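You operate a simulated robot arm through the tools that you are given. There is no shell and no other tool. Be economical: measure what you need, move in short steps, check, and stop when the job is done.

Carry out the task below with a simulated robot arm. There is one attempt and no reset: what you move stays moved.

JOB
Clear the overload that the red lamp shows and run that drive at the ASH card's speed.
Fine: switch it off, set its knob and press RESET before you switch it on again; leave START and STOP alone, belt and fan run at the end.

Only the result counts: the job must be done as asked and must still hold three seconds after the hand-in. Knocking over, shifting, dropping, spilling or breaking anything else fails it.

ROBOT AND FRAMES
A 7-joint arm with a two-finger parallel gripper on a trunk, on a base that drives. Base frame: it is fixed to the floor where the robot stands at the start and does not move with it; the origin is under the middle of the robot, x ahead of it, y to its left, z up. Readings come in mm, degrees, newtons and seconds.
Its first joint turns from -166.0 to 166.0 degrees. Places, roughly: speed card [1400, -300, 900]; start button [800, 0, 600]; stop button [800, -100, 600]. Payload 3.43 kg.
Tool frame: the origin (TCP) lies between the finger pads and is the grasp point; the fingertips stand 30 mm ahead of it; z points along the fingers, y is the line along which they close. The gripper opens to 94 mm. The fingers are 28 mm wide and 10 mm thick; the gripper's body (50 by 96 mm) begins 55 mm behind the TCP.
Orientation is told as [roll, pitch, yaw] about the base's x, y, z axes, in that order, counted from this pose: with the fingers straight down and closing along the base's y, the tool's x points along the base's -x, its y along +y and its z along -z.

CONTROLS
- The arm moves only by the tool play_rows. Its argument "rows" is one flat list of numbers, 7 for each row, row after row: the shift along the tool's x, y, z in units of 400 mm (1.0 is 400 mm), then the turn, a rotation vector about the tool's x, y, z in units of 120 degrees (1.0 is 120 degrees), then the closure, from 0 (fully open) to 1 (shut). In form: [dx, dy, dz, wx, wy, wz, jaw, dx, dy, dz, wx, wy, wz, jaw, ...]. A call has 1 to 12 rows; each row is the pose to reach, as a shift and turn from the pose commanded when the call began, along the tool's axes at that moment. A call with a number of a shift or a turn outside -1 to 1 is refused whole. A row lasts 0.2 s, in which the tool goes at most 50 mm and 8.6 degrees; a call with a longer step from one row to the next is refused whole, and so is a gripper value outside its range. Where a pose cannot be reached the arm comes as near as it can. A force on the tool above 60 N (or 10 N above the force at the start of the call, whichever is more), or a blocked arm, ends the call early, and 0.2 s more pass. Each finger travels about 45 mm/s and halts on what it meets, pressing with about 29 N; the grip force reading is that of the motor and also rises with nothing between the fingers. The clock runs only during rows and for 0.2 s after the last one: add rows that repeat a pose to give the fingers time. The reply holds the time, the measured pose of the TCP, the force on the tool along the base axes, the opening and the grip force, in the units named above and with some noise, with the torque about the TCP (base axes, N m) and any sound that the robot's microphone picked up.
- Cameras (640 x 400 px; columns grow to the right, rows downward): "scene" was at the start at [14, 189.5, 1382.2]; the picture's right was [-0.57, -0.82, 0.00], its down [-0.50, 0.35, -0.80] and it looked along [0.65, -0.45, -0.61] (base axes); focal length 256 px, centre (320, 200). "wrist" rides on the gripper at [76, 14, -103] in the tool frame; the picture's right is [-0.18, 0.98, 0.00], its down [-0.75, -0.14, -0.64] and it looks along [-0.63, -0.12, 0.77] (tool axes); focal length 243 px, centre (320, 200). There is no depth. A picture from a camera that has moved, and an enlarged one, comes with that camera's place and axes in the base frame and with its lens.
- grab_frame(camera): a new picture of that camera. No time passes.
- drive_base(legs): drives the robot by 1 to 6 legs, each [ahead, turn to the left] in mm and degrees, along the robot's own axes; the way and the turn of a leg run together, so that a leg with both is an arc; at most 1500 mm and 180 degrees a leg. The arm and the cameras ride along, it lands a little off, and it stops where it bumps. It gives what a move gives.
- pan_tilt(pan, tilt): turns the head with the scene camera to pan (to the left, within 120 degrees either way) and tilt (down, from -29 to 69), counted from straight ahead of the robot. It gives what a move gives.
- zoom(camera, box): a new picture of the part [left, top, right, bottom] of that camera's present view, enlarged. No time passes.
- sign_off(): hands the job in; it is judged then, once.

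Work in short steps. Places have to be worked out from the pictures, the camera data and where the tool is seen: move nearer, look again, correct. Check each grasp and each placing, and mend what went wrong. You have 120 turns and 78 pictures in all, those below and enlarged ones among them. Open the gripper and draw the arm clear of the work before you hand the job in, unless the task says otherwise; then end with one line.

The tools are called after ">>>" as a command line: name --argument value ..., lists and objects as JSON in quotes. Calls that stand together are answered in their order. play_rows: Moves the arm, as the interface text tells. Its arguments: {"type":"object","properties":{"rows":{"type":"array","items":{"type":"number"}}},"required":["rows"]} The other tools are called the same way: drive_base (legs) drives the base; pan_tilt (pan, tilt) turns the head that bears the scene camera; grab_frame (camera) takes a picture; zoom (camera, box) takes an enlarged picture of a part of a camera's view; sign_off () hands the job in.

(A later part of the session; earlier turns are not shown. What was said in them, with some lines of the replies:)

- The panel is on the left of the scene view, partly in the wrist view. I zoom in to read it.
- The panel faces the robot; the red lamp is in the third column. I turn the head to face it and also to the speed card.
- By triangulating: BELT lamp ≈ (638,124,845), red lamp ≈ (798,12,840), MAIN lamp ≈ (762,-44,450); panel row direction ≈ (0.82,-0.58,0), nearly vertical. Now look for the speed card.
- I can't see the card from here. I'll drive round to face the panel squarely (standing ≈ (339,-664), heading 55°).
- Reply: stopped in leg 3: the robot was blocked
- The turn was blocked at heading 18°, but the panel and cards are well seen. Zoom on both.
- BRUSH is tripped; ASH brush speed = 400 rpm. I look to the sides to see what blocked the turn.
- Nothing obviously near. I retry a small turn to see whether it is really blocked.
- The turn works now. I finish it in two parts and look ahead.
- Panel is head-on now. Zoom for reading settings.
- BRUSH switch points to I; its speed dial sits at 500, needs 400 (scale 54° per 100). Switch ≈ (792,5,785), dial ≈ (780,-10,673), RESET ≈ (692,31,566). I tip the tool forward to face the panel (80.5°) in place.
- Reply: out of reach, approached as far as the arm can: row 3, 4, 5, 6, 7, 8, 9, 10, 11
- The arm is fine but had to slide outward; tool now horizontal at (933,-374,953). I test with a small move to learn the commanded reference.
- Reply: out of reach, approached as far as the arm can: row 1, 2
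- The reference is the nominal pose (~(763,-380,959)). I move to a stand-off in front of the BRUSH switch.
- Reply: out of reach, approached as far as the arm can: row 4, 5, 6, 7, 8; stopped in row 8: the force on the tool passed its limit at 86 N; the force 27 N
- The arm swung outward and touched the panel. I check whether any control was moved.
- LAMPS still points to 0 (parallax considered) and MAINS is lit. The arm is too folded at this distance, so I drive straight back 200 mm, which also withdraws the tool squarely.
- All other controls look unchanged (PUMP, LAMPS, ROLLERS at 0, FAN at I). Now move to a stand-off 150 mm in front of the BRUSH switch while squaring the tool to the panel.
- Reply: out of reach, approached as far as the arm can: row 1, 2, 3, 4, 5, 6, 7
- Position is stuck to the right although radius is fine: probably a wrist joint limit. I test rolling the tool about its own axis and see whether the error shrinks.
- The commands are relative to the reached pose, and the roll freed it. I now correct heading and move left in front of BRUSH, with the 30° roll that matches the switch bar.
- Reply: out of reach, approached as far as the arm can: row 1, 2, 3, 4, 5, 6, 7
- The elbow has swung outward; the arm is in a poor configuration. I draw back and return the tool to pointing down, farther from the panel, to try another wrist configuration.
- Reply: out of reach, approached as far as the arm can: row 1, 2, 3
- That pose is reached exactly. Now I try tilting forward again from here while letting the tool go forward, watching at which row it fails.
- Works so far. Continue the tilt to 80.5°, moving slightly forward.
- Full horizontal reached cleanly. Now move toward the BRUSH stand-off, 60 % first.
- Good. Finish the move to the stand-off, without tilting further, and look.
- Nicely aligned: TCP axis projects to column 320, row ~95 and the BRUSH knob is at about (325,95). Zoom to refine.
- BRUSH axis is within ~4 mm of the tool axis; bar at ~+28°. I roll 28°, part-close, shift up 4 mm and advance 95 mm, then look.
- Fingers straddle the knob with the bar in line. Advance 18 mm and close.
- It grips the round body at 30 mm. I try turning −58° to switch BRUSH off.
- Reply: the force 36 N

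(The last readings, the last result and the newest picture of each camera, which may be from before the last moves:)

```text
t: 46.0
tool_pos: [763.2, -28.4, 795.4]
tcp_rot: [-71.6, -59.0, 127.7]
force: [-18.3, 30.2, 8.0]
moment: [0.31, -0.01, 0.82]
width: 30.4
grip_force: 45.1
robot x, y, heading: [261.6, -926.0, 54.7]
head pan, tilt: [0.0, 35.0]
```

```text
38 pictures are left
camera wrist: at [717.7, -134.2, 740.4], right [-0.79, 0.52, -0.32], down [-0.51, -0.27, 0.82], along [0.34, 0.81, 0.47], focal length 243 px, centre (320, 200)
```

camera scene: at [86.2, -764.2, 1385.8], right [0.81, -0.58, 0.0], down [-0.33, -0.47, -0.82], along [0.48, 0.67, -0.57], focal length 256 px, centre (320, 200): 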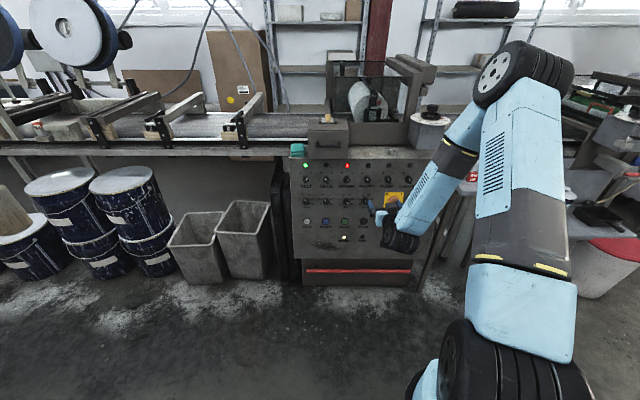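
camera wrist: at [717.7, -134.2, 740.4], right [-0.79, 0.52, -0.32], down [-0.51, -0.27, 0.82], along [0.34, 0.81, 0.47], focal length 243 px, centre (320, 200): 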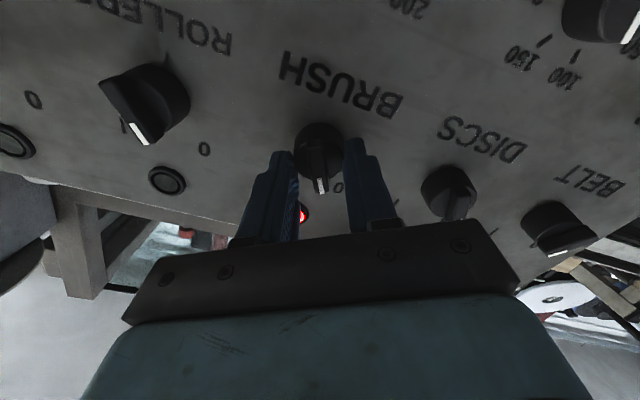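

The knob turned with the gripper and now points to 0. Open and withdraw to check.

>>> play_rows --rows '[0, 0, 0, 0, 0, 0, 0.6, 0, 0, 0, 0, 0, 0, 0.4, 0, 0, 0, 0, 0, 0, 0.4, 0, 0, -0.06, 0, 0, 0, 0.4, 0, 0, -0.16, 0, 0, 0, 0.4, 0, 0, -0.25, 0, 0, 0, 0.4]'

>>> grab_frame --camera "wrist"

>>> zoom --camera "scene" --box '[300, 150, 380, 210]'

```text
t: 47.4
tool_pos: [707.8, -109.9, 810.9]
tcp_rot: [-71.4, -58.8, 127.4]
force: [0.4, -0.4, 0.0]
moment: [0.02, 0.01, 0.0]
width: 56.3
grip_force: 0.1
robot x, y, heading: [258.4, -920.6, 54.7]
head pan, tilt: [0.0, 35.0]
```

```text
37 pictures are left
camera wrist: at [661.5, -215.5, 756.4], right [-0.79, 0.52, -0.32], down [-0.51, -0.26, 0.82], along [0.34, 0.81, 0.47], focal length 243 px, centre (320, 200)
```

wrist: 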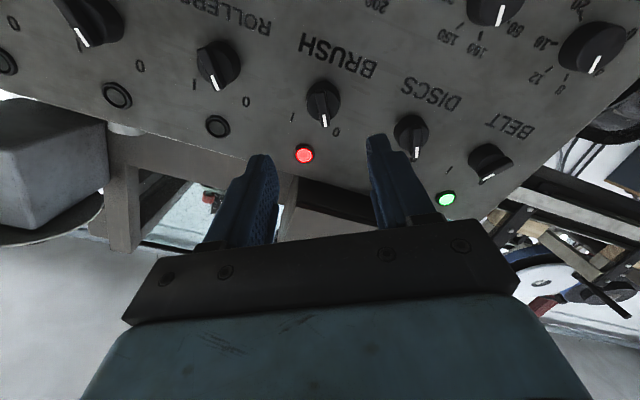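

```text
6.67 times, centred on (340, 180) of scene
camera zoom: at [86.7, -763.3, 1385.8], right [0.81, -0.58, 0.0], down [-0.33, -0.47, -0.82], along [0.48, 0.67, -0.57], focal length 1708 px, centre (187, 333)
```

zoom: 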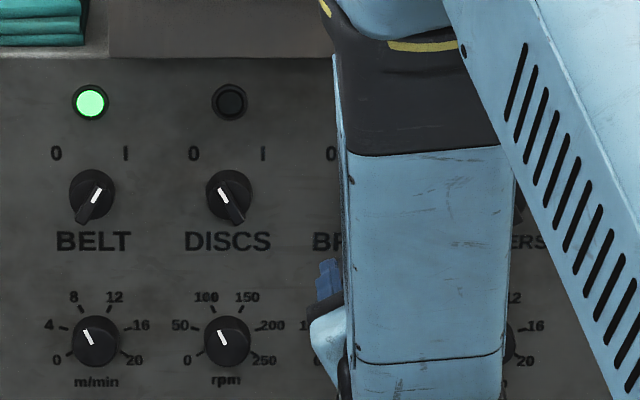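

BRUSH is at 0 (parallel to DISCS); lamp still red as expected. Move 111 mm down the panel to the BRUSH rpm dial and roll to +27°.

>>> play_rows --rows '[0.034, 0.02, 0, 0, 0, 0.067, 0.4, 0.069, 0.039, 0, 0, 0, 0.135, 0.4, 0.103, 0.059, 0, 0, 0, 0.202, 0.4, 0.138, 0.078, 0, 0, 0, 0.27, 0.4, 0.172, 0.098, 0, 0, 0, 0.337, 0.4, 0.207, 0.117, 0, 0, 0, 0.405, 0.4, 0.241, 0.137, 0, 0, 0, 0.472, 0.4, 0.241, 0.137, 0, 0, 0, 0.472, 0.4]'

>>> grab_frame --camera "wrist"

>>> zoom --camera "wrist" --box '[240, 30, 400, 180]'

```text
t: 49.2
tool_pos: [695.3, -124.5, 700.3]
tcp_rot: [69.8, -61.5, -18.6]
force: [-0.3, -0.7, -0.6]
moment: [0.02, 0.01, -0.01]
width: 56.4
grip_force: 0.0
robot x, y, heading: [258.4, -925.2, 54.4]
head pan, tilt: [0.0, 35.0]
```

```text
35 pictures are left
camera wrist: at [592.2, -185.1, 658.3], right [-0.58, 0.55, 0.6], down [0.06, -0.71, 0.7], along [0.81, 0.44, 0.38], focal length 243 px, centre (320, 200)
```

wrist: 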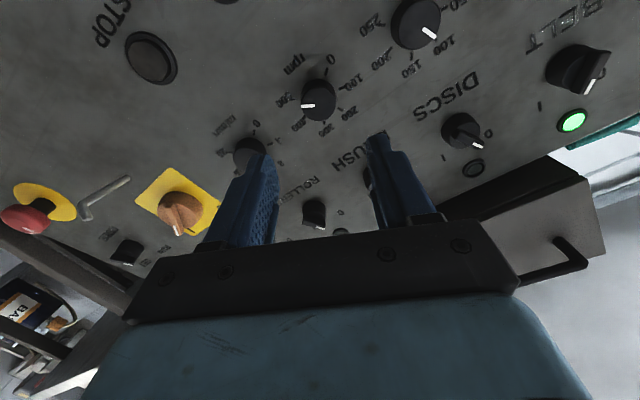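

```text
2.67 times, centred on (320, 105) of wrist
camera zoom: at [592.2, -185.1, 658.3], right [-0.58, 0.55, 0.6], down [0.06, -0.71, 0.7], along [0.81, 0.44, 0.38], focal length 647 px, centre (320, 453)
```

zoom: 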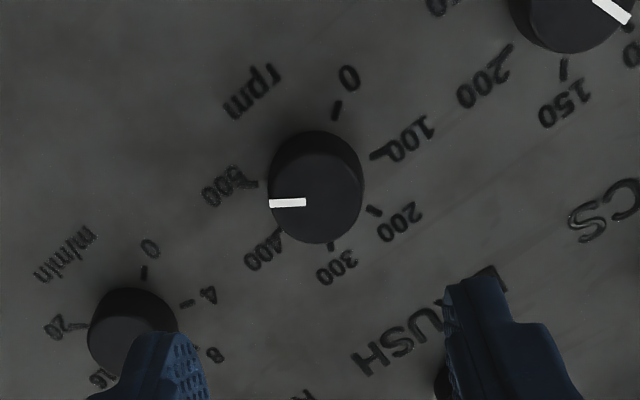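

The dial mark sits ~128° (≈500), 400 tick ≈ 80°. Dial axis is ~4 mm up-left of the tool axis. Shift, advance 105 mm and close on it.

>>> play_rows --rows '[-0.0065, 0.0093, 0.06, 0, 0, 0, 0.4, -0.0065, 0.0093, 0.13, 0, 0, 0, 0.4, -0.0065, 0.0093, 0.2, 0, 0, 0, 0.4, -0.0065, 0.0093, 0.24, 0, 0, 0, 0.4, -0.0065, 0.0093, 0.2625, 0, 0, 0, 0.4, -0.0065, 0.0093, 0.2625, 0, 0, 0, 0.5, -0.0065, 0.0093, 0.2625, 0, 0, 0, 0.7, -0.0065, 0.0093, 0.2625, 0, 0, 0, 1, -0.0065, 0.0093, 0.2625, 0, 0, 0, 1]'

>>> grab_frame --camera "wrist"

```text
t: 51.2
tool_pos: [758.1, -42.2, 684.4]
tcp_rot: [69.4, -61.7, -18.5]
force: [18.6, -19.1, -13.0]
moment: [-0.46, -0.07, -0.92]
width: 33.1
grip_force: 45.1
robot x, y, heading: [257.1, -926.8, 54.6]
head pan, tilt: [0.0, 35.0]
```

```text
33 pictures are left
camera wrist: at [655.2, -102.4, 643.3], right [-0.57, 0.56, 0.6], down [0.06, -0.7, 0.71], along [0.82, 0.44, 0.37], focal length 243 px, centre (320, 200)
```

wrist: 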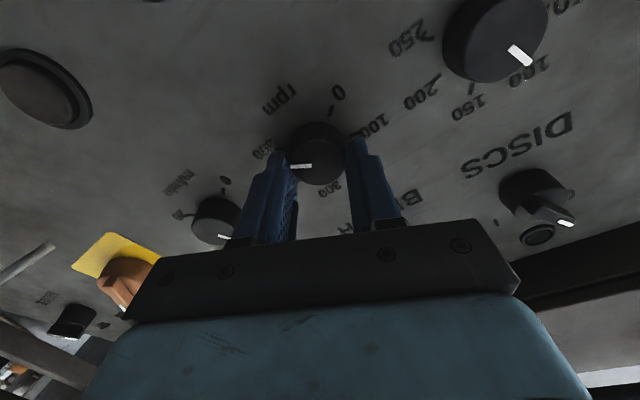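

Gripped at 33 mm, with a sideways load from a ~2 mm offset; I ease −2 mm along y and turn −52°.

>>> play_rows --rows '[0, -0.005, 0, 0, 0, 0, 1, 0, -0.005, 0, 0, 0, -0.062, 1, 0, -0.005, 0, 0, 0, -0.124, 1, 0, -0.005, 0, 0, 0, -0.186, 1, 0, -0.005, 0, 0, 0, -0.248, 1, 0, -0.005, 0, 0, 0, -0.31, 1, 0, -0.005, 0, 0, 0, -0.372, 1, 0, -0.005, 0, 0, 0, -0.433, 1, 0, -0.005, 0, 0, 0, -0.433, 1]'

>>> grab_frame --camera "wrist"

```text
t: 53.2
tool_pos: [755.5, -38.9, 685.0]
tcp_rot: [-68.3, -63.2, 124.1]
force: [-26.5, -4.2, -13.5]
moment: [-0.48, 0.63, 0.64]
width: 32.8
grip_force: 44.7
robot x, y, heading: [257.5, -920.2, 54.4]
head pan, tilt: [0.0, 35.0]
```

```text
32 pictures are left
camera wrist: at [704.1, -141.4, 630.1], right [-0.81, 0.54, -0.25], down [-0.46, -0.3, 0.84], along [0.38, 0.79, 0.49], focal length 243 px, centre (320, 200)
```

wrist: 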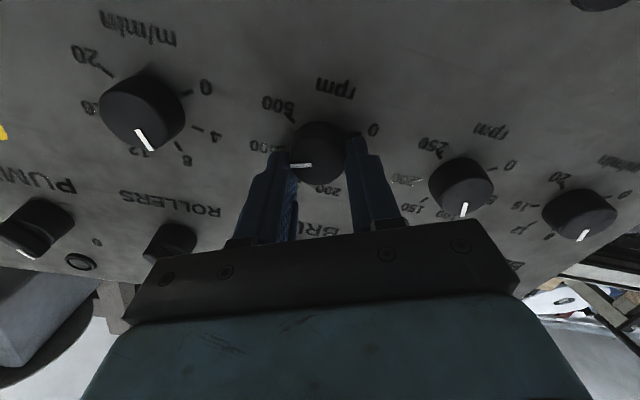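

The knob followed. Release and withdraw to read it.

>>> play_rows --rows '[0, 0, 0, 0, 0, 0, 0.6, 0, 0, 0, 0, 0, 0, 0.4, 0, 0, 0, 0, 0, 0, 0.4, 0, 0, -0.06, 0, 0, 0, 0.4, 0, 0, -0.16, 0, 0, 0, 0.4, 0, 0, -0.25, 0, 0, 0, 0.4, 0, 0, -0.25, 0, 0, 0, 0.4]'

>>> zoom --camera "wrist" --box '[240, 30, 400, 180]'

```text
t: 54.8
tool_pos: [698.9, -119.0, 704.0]
tcp_rot: [-68.5, -63.3, 124.1]
force: [-0.4, 0.3, 0.6]
moment: [-0.02, -0.01, 0.0]
width: 56.4
grip_force: 0.1
robot x, y, heading: [260.5, -925.5, 54.7]
head pan, tilt: [0.0, 35.0]
```

```text
2.67 times, centred on (320, 105) of wrist
camera zoom: at [647.7, -221.5, 647.7], right [-0.8, 0.54, -0.25], down [-0.46, -0.3, 0.84], along [0.38, 0.79, 0.49], focal length 647 px, centre (320, 453)
```

zoom: 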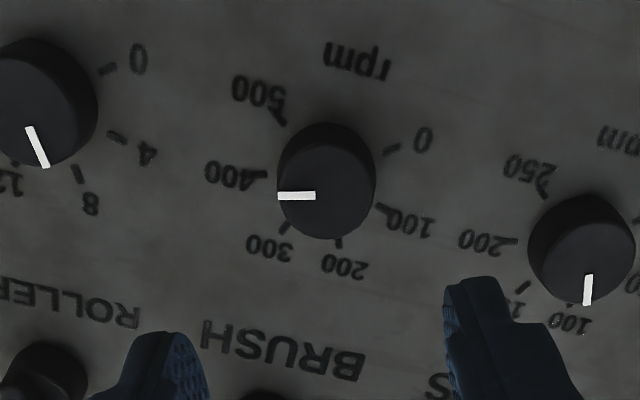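

The sweep is ±125° (50° per 100 rpm) by tick geometry and the mark measures 75° → exactly 400. Now move to stand-off in front of RESET (96 mm left, 116 mm down), level the roll and shut the fingers.

>>> play_rows --rows '[0.032, 0.068, 0, 0, 0, 0.042, 0.6, 0.064, 0.136, 0, 0, 0, 0.083, 0.8, 0.097, 0.204, 0, 0, 0, 0.125, 1, 0.129, 0.272, 0, 0, 0, 0.167, 1, 0.161, 0.34, 0, 0, 0, 0.208, 1, 0.161, 0.34, 0, 0, 0, 0.208, 1, 0.161, 0.34, 0, 0, 0, 0.208, 1]'

>>> grab_frame --camera "wrist"

>>> zoom --camera "wrist" --box '[240, 40, 400, 190]'

```text
t: 56.4
tool_pos: [611.1, -77.4, 590.2]
tcp_rot: [-0.2, -80.5, 53.7]
force: [-0.1, -0.5, 0.6]
moment: [0.0, 0.02, -0.02]
width: 0.1
grip_force: 29.0
robot x, y, heading: [260.6, -927.5, 54.4]
head pan, tilt: [0.0, 35.0]
```

```text
30 pictures are left
camera wrist: at [533.6, -159.8, 532.5], right [-0.77, 0.61, 0.18], down [-0.19, -0.49, 0.85], along [0.61, 0.62, 0.5], focal length 243 px, centre (320, 200)
```

wrist: 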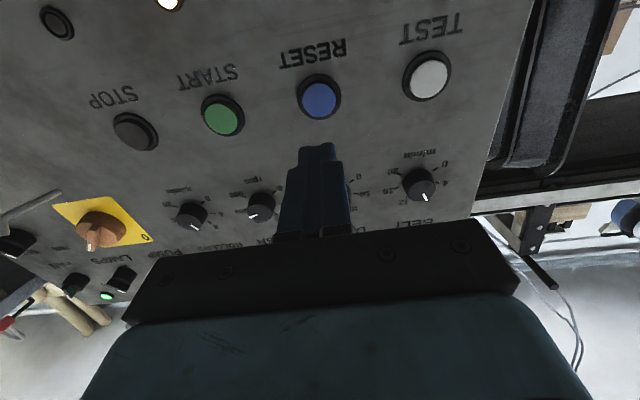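

```text
2.67 times, centred on (320, 115) of wrist
camera zoom: at [533.6, -159.8, 532.5], right [-0.77, 0.61, 0.18], down [-0.19, -0.49, 0.85], along [0.61, 0.62, 0.5], focal length 647 px, centre (320, 427)
```

zoom: 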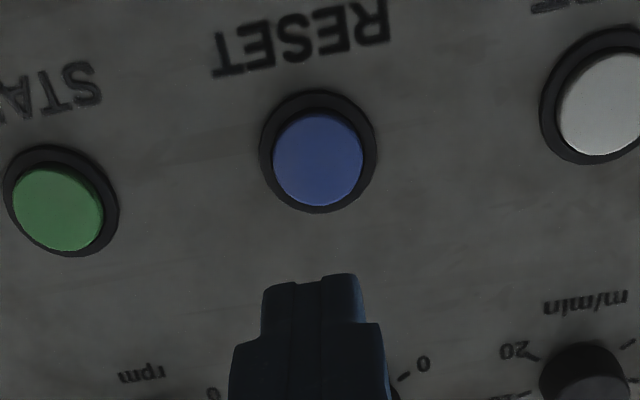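

The RESET cap protrudes from its bezel; aim is ~5 mm high. Shift 5 mm down, approach and press in slow small steps.

>>> play_rows --rows '[0.0125, -0.002, 0.08, 0, 0, 0, 1, 0.0125, -0.002, 0.16, 0, 0, 0, 1, 0.0125, -0.002, 0.21, 0, 0, 0, 1, 0.0125, -0.002, 0.225, 0, 0, 0, 1, 0.0125, -0.002, 0.232, 0, 0, 0, 1, 0.0125, -0.002, 0.239, 0, 0, 0, 1, 0.0125, -0.002, 0.245, 0, 0, 0, 1]'

>>> grab_frame --camera "wrist"

```text
t: 58.0
tool_pos: [666.6, -0.9, 567.9]
tcp_rot: [-0.4, -80.5, 53.9]
force: [-3.8, -7.3, 2.1]
moment: [-0.05, 0.05, 0.03]
width: 0.1
grip_force: 28.8
robot x, y, heading: [259.6, -927.4, 54.3]
head pan, tilt: [0.0, 35.0]
heard: click
```

```text
28 pictures are left
camera wrist: at [589.8, -84.3, 511.0], right [-0.77, 0.61, 0.18], down [-0.19, -0.49, 0.85], along [0.61, 0.62, 0.5], focal length 243 px, centre (320, 200)
```

wrist: 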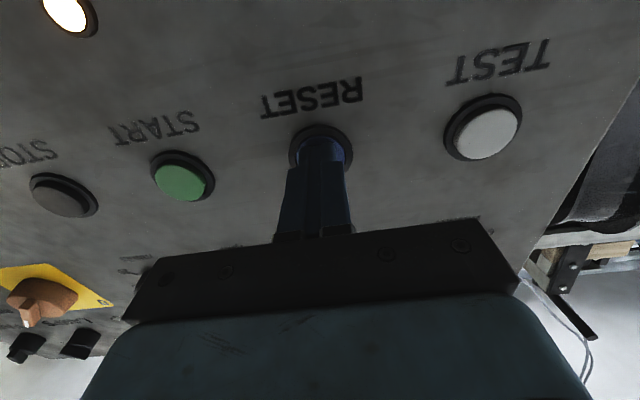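

A click was heard with ~8 N: RESET pressed. Withdraw straight back and check the red lamp.

>>> play_rows --rows '[0, 0, -0.04, 0, 0, 0, 1, 0, 0, -0.14, 0, 0, 0, 1, 0, 0, -0.25, 0, 0, 0, 1, 0, 0, -0.25, 0, 0, 0, 1]'

>>> grab_frame --camera "scene"

>>> zoom --camera "scene" --box '[290, 150, 450, 250]'

```text
t: 59.0
tool_pos: [605.5, -80.1, 583.9]
tcp_rot: [-0.4, -80.5, 53.8]
force: [0.4, 0.2, -0.2]
moment: [0.02, 0.04, 0.0]
width: 0.0
grip_force: 29.3
robot x, y, heading: [258.6, -923.8, 54.3]
head pan, tilt: [0.0, 35.0]
```

```text
27 pictures are left
camera scene: at [86.4, -763.7, 1385.8], right [0.81, -0.58, 0.0], down [-0.33, -0.47, -0.82], along [0.48, 0.67, -0.57], focal length 256 px, centre (320, 200)
```

scene: 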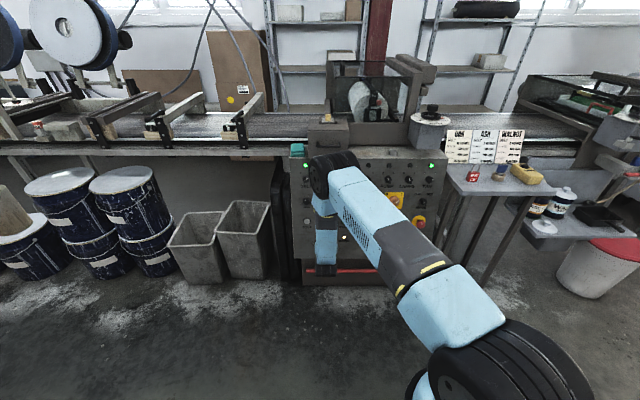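

```text
4.00 times, centred on (370, 200) of scene
camera zoom: at [86.4, -763.7, 1385.8], right [0.81, -0.58, 0.0], down [-0.33, -0.47, -0.82], along [0.48, 0.67, -0.57], focal length 1025 px, centre (120, 200)
```

zoom: 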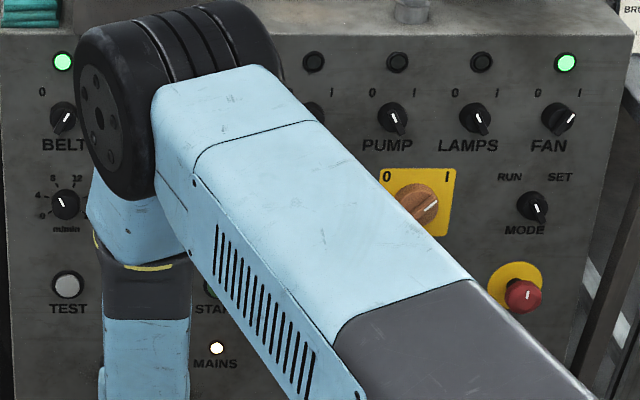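

Belt and fan still run, mode at RUN. The arm hides BRUSH; I go back to the known stand-off on the switch axis with roll −29° and fingers opened, then look.

>>> play_rows --rows '[-0.082, -0.036, -0.001, 0, 0, -0.0345, 1, -0.164, -0.072, -0.001, 0, 0, -0.069, 0.9, -0.246, -0.107, -0.002, 0, 0, -0.1036, 0.7, -0.328, -0.143, -0.002, 0, 0, -0.138, 0.5, -0.41, -0.179, -0.003, 0, 0, -0.1726, 0.4, -0.492, -0.215, -0.003, 0, 0, -0.207, 0.4, -0.5745, -0.2505, -0.004, 0, 0, -0.2417, 0.4, -0.5745, -0.2505, -0.004, 0, 0, -0.2417, 0.4]'

>>> grab_frame --camera "wrist"

>>> zoom --camera "wrist" --box '[240, 30, 400, 180]'

```text
t: 60.8
tool_pos: [710.9, -112.8, 812.6]
tcp_rot: [-71.1, -59.5, 127.0]
force: [-0.6, 0.2, 0.0]
moment: [0.01, 0.0, 0.03]
width: 56.4
grip_force: 0.1
robot x, y, heading: [259.4, -925.2, 54.2]
head pan, tilt: [0.0, 35.0]
```

```text
25 pictures are left
camera wrist: at [665.1, -218.5, 758.6], right [-0.79, 0.52, -0.31], down [-0.5, -0.27, 0.82], along [0.35, 0.81, 0.47], focal length 243 px, centre (320, 200)
```

wrist: 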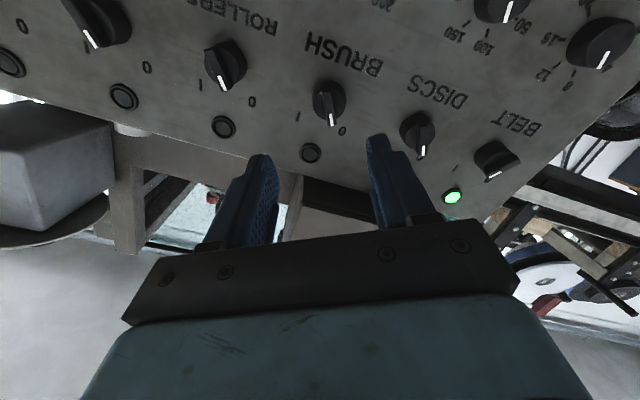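

```text
2.67 times, centred on (320, 105) of wrist
camera zoom: at [665.1, -218.5, 758.6], right [-0.79, 0.52, -0.31], down [-0.5, -0.27, 0.82], along [0.35, 0.81, 0.47], focal length 647 px, centre (320, 453)
```

zoom: 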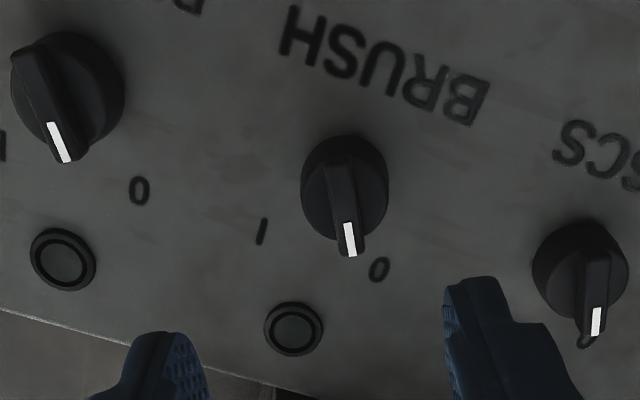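

The red lamp is out: overload cleared. The switch is ~9 mm to the tool's +y; shift and advance, stopping short for a look.

>>> play_rows --rows '[0, 0.022, 0.05, 0, 0, 0, 0.4, 0, 0.022, 0.12, 0, 0, 0, 0.4, 0, 0.022, 0.19, 0, 0, 0, 0.4, 0, 0.022, 0.19, 0, 0, 0, 0.4]'

>>> zoom --camera "wrist" --box '[240, 60, 400, 210]'

```text
t: 61.8
tool_pos: [748.3, -48.1, 794.8]
tcp_rot: [-71.0, -59.5, 126.9]
force: [-0.4, 0.5, 0.4]
moment: [0.03, -0.01, 0.02]
width: 56.3
grip_force: 0.0
robot x, y, heading: [260.3, -924.4, 54.6]
head pan, tilt: [0.0, 35.0]
```

```text
2.67 times, centred on (320, 135) of wrist
camera zoom: at [702.7, -153.9, 740.0], right [-0.79, 0.52, -0.31], down [-0.5, -0.27, 0.82], along [0.35, 0.81, 0.47], focal length 647 px, centre (320, 373)
```

zoom: 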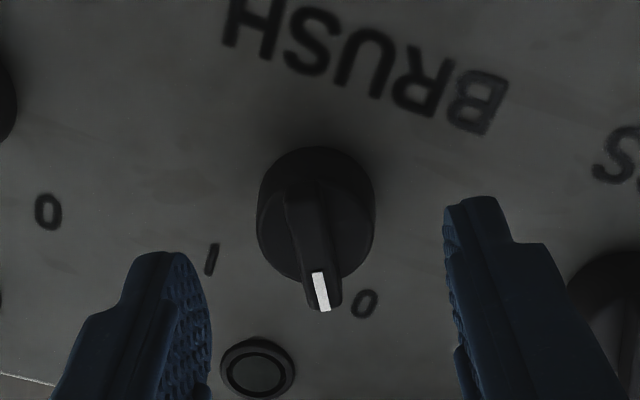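

Centred within 1.5 mm. Advance 24 mm and close.

>>> play_rows --rows '[-0.003, -0.003, 0.03, 0, 0, 0, 0.4, -0.003, -0.003, 0.06, 0, 0, 0, 0.4, -0.003, -0.003, 0.06, 0, 0, 0, 0.6, -0.003, -0.003, 0.06, 0, 0, 0, 0.8, -0.003, -0.003, 0.06, 0, 0, 0, 1, -0.003, -0.003, 0.06, 0, 0, 0, 1, -0.003, -0.003, 0.06, 0, 0, 0, 1]'

```text
t: 63.4
tool_pos: [763.4, -27.3, 792.2]
tcp_rot: [-71.0, -59.5, 127.0]
force: [6.9, -2.4, 0.8]
moment: [-0.05, -0.06, -0.23]
width: 30.6
grip_force: 44.6
robot x, y, heading: [259.3, -926.2, 54.5]
head pan, tilt: [0.0, 35.0]
```

Gripped at 30.6 mm with little side load. Turn +58° to switch BRUSH on.

>>> play_rows --rows '[0, 0, 0, 0, 0, 0.06, 1, 0, 0, 0, 0, 0, 0.12, 1, 0, 0, 0, 0, 0, 0.18, 1, 0, 0, 0, 0, 0, 0.24, 1, 0, 0, 0, 0, 0, 0.3, 1, 0, 0, 0, 0, 0, 0.36, 1, 0, 0, 0, 0, 0, 0.42, 1, 0, 0, 0, 0, 0, 0.48, 1, 0, 0, 0, 0, 0, 0.48, 1]'

>>> grab_frame --camera "wrist"

```text
t: 65.4
tool_pos: [764.7, -28.2, 792.1]
tcp_rot: [70.8, -60.0, -19.8]
force: [-1.3, -27.2, -2.3]
moment: [-0.23, 0.07, -0.48]
width: 30.5
grip_force: 44.6
robot x, y, heading: [263.0, -923.0, 54.4]
head pan, tilt: [0.0, 35.0]
```

```text
22 pictures are left
camera wrist: at [660.6, -88.8, 751.2], right [-0.56, 0.55, 0.62], down [0.07, -0.72, 0.69], along [0.83, 0.43, 0.36], focal length 243 px, centre (320, 200)
```

wrist: 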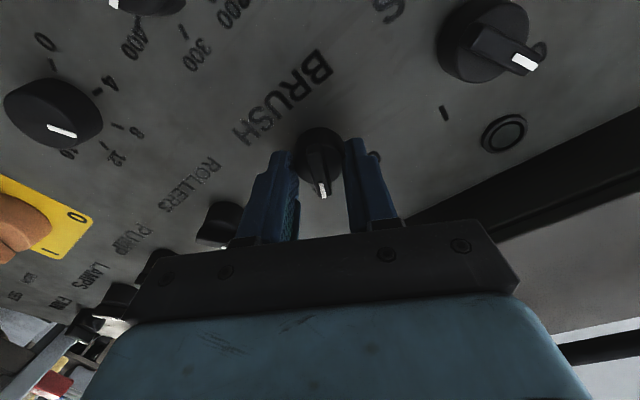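

Knob turned to I. Release, withdraw and check the lamp and pointer.

>>> play_rows --rows '[0, 0, 0, 0, 0, 0, 0.6, 0, 0, 0, 0, 0, 0, 0.4, 0, 0, 0, 0, 0, 0, 0.4, 0, 0, -0.06, 0, 0, 0, 0.4, 0, 0, -0.16, 0, 0, 0, 0.4, 0, 0, -0.26, 0, 0, 0, 0.2, 0, 0, -0.36, 0, 0, 0, 0, 0, 0, -0.46, 0, 0, 0, 0, 0, 0, -0.46, 0, 0, 0, 0]'

>>> grab_frame --camera "wrist"

>>> grab_frame --camera "scene"

```text
t: 67.4
tool_pos: [654.3, -171.6, 824.8]
tcp_rot: [70.8, -60.1, -19.8]
force: [-0.7, 0.6, -0.5]
moment: [0.0, -0.01, -0.02]
width: 94.1
grip_force: 0.0
robot x, y, heading: [258.3, -925.3, 54.6]
head pan, tilt: [0.0, 35.0]
```

```text
21 pictures are left
camera wrist: at [550.0, -231.4, 784.0], right [-0.56, 0.54, 0.62], down [0.07, -0.72, 0.69], along [0.82, 0.43, 0.37], focal length 243 px, centre (320, 200)
```

wrist: 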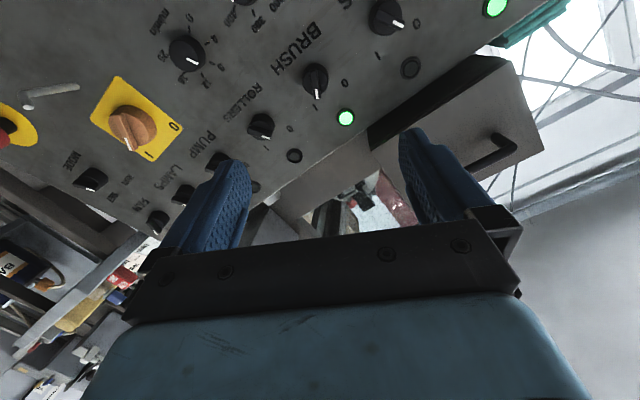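

```text
20 pictures are left
camera scene: at [86.4, -763.8, 1385.8], right [0.81, -0.58, 0.0], down [-0.33, -0.47, -0.82], along [0.48, 0.67, -0.57], focal length 256 px, centre (320, 200)
```

scene: 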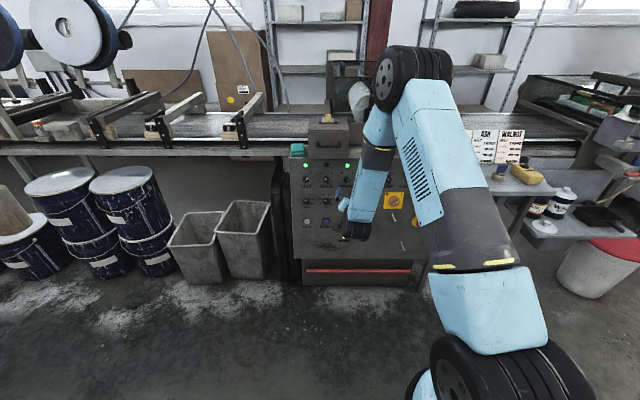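

BRUSH lamp is green. I drive back a little to bring the arm clear and check the whole panel.

>>> drive_base --legs '[[-120, 0]]'

>>> pan_tilt --pan -5 --tilt 35

>>> zoom --camera "wrist" --box '[0, 0, 560, 200]'

>>> grab_frame --camera "scene"

```text
t: 68.7
tool_pos: [583.9, -269.2, 824.2]
tcp_rot: [70.9, -60.1, -19.7]
force: [-0.3, -0.7, -0.1]
moment: [0.01, -0.02, 0.01]
width: 94.1
grip_force: 0.1
robot x, y, heading: [188.9, -1022.1, 54.2]
head pan, tilt: [0.0, 35.0]
```

```text
t: 69.3
tool_pos: [584.4, -269.5, 824.6]
tcp_rot: [70.9, -60.1, -19.7]
force: [-0.5, 0.4, -1.2]
moment: [-0.04, 0.01, 0.01]
width: 94.0
grip_force: 0.1
robot x, y, heading: [191.9, -1024.2, 54.3]
head pan, tilt: [-5.0, 35.0]
```

```text
1.14 times, centred on (280, 100) of wrist
camera zoom: at [480.2, -329.3, 784.4], right [-0.56, 0.54, 0.62], down [0.07, -0.72, 0.69], along [0.82, 0.43, 0.37], focal length 277 px, centre (366, 314)
```

zoom: 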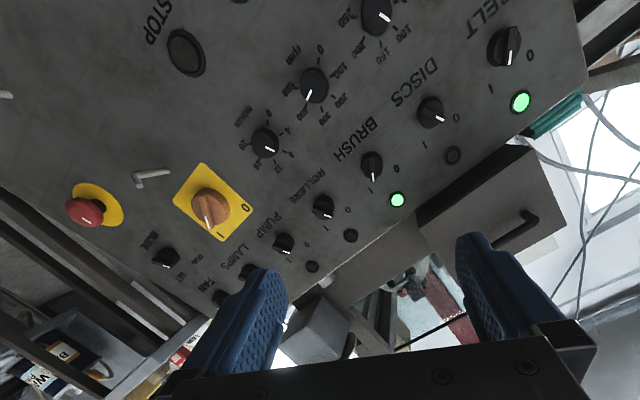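

```text
18 pictures are left
camera scene: at [22.2, -866.6, 1385.8], right [0.76, -0.65, 0.0], down [-0.37, -0.44, -0.82], along [0.53, 0.62, -0.57], focal length 256 px, centre (320, 200)
```

scene: 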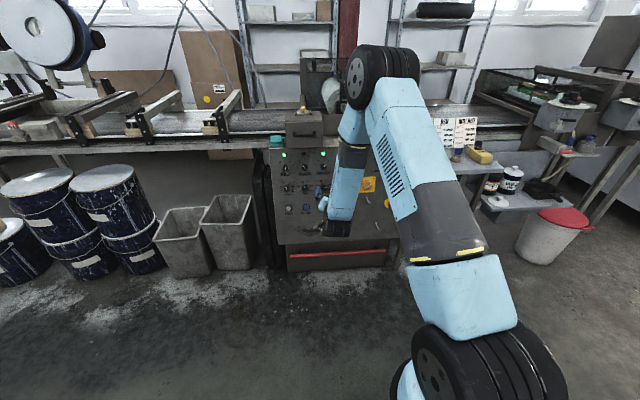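

One last close look at the dial and the BELT/BRUSH/DISCS controls, and FAN's lamp.

>>> zoom --camera "wrist" --box '[220, 30, 380, 130]'

>>> zoom --camera "scene" --box '[270, 140, 410, 240]'

```text
4.00 times, centred on (300, 80) of wrist
camera zoom: at [480.2, -329.3, 784.4], right [-0.56, 0.54, 0.62], down [0.07, -0.72, 0.69], along [0.82, 0.43, 0.37], focal length 970 px, centre (400, 680)
```

zoom: 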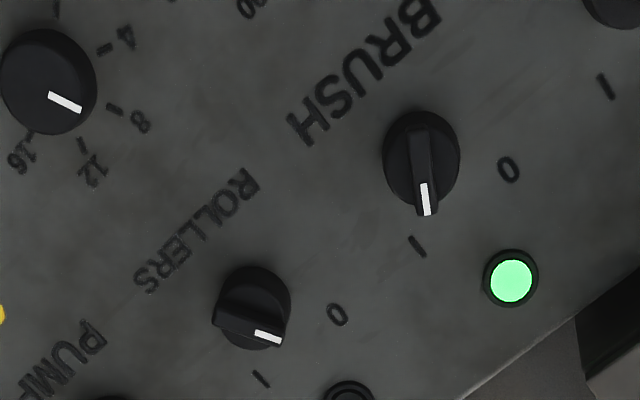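

```text
4.00 times, centred on (340, 190) of scene
camera zoom: at [22.2, -866.6, 1385.8], right [0.76, -0.65, 0.0], down [-0.37, -0.44, -0.82], along [0.53, 0.62, -0.57], focal length 1025 px, centre (240, 240)
```

zoom: 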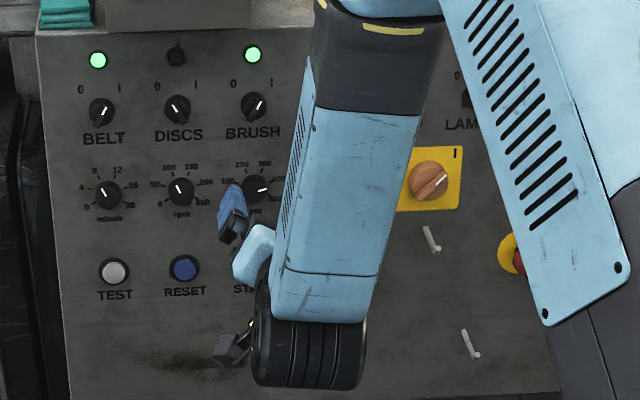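

BRUSH is at I with a green lamp, its dial points at 400, BELT is running, and the gripper is open and clear. FAN was lit at the last view before the switch-on. Handing in.

>>> sign_off

```text
The job is handed in.
```

The BRUSH overload is cleared: I switched it off, set its dial to the ASH card's 400 rpm, pressed RESET and switched it on again. Its lamp is now green, BELT is running, and I left START and STOP alone. FAN's lamp was green just before the final switch-on but hidden by the arm at the last check. Early on the arm bumped the panel once, and I saw no control moved by it.
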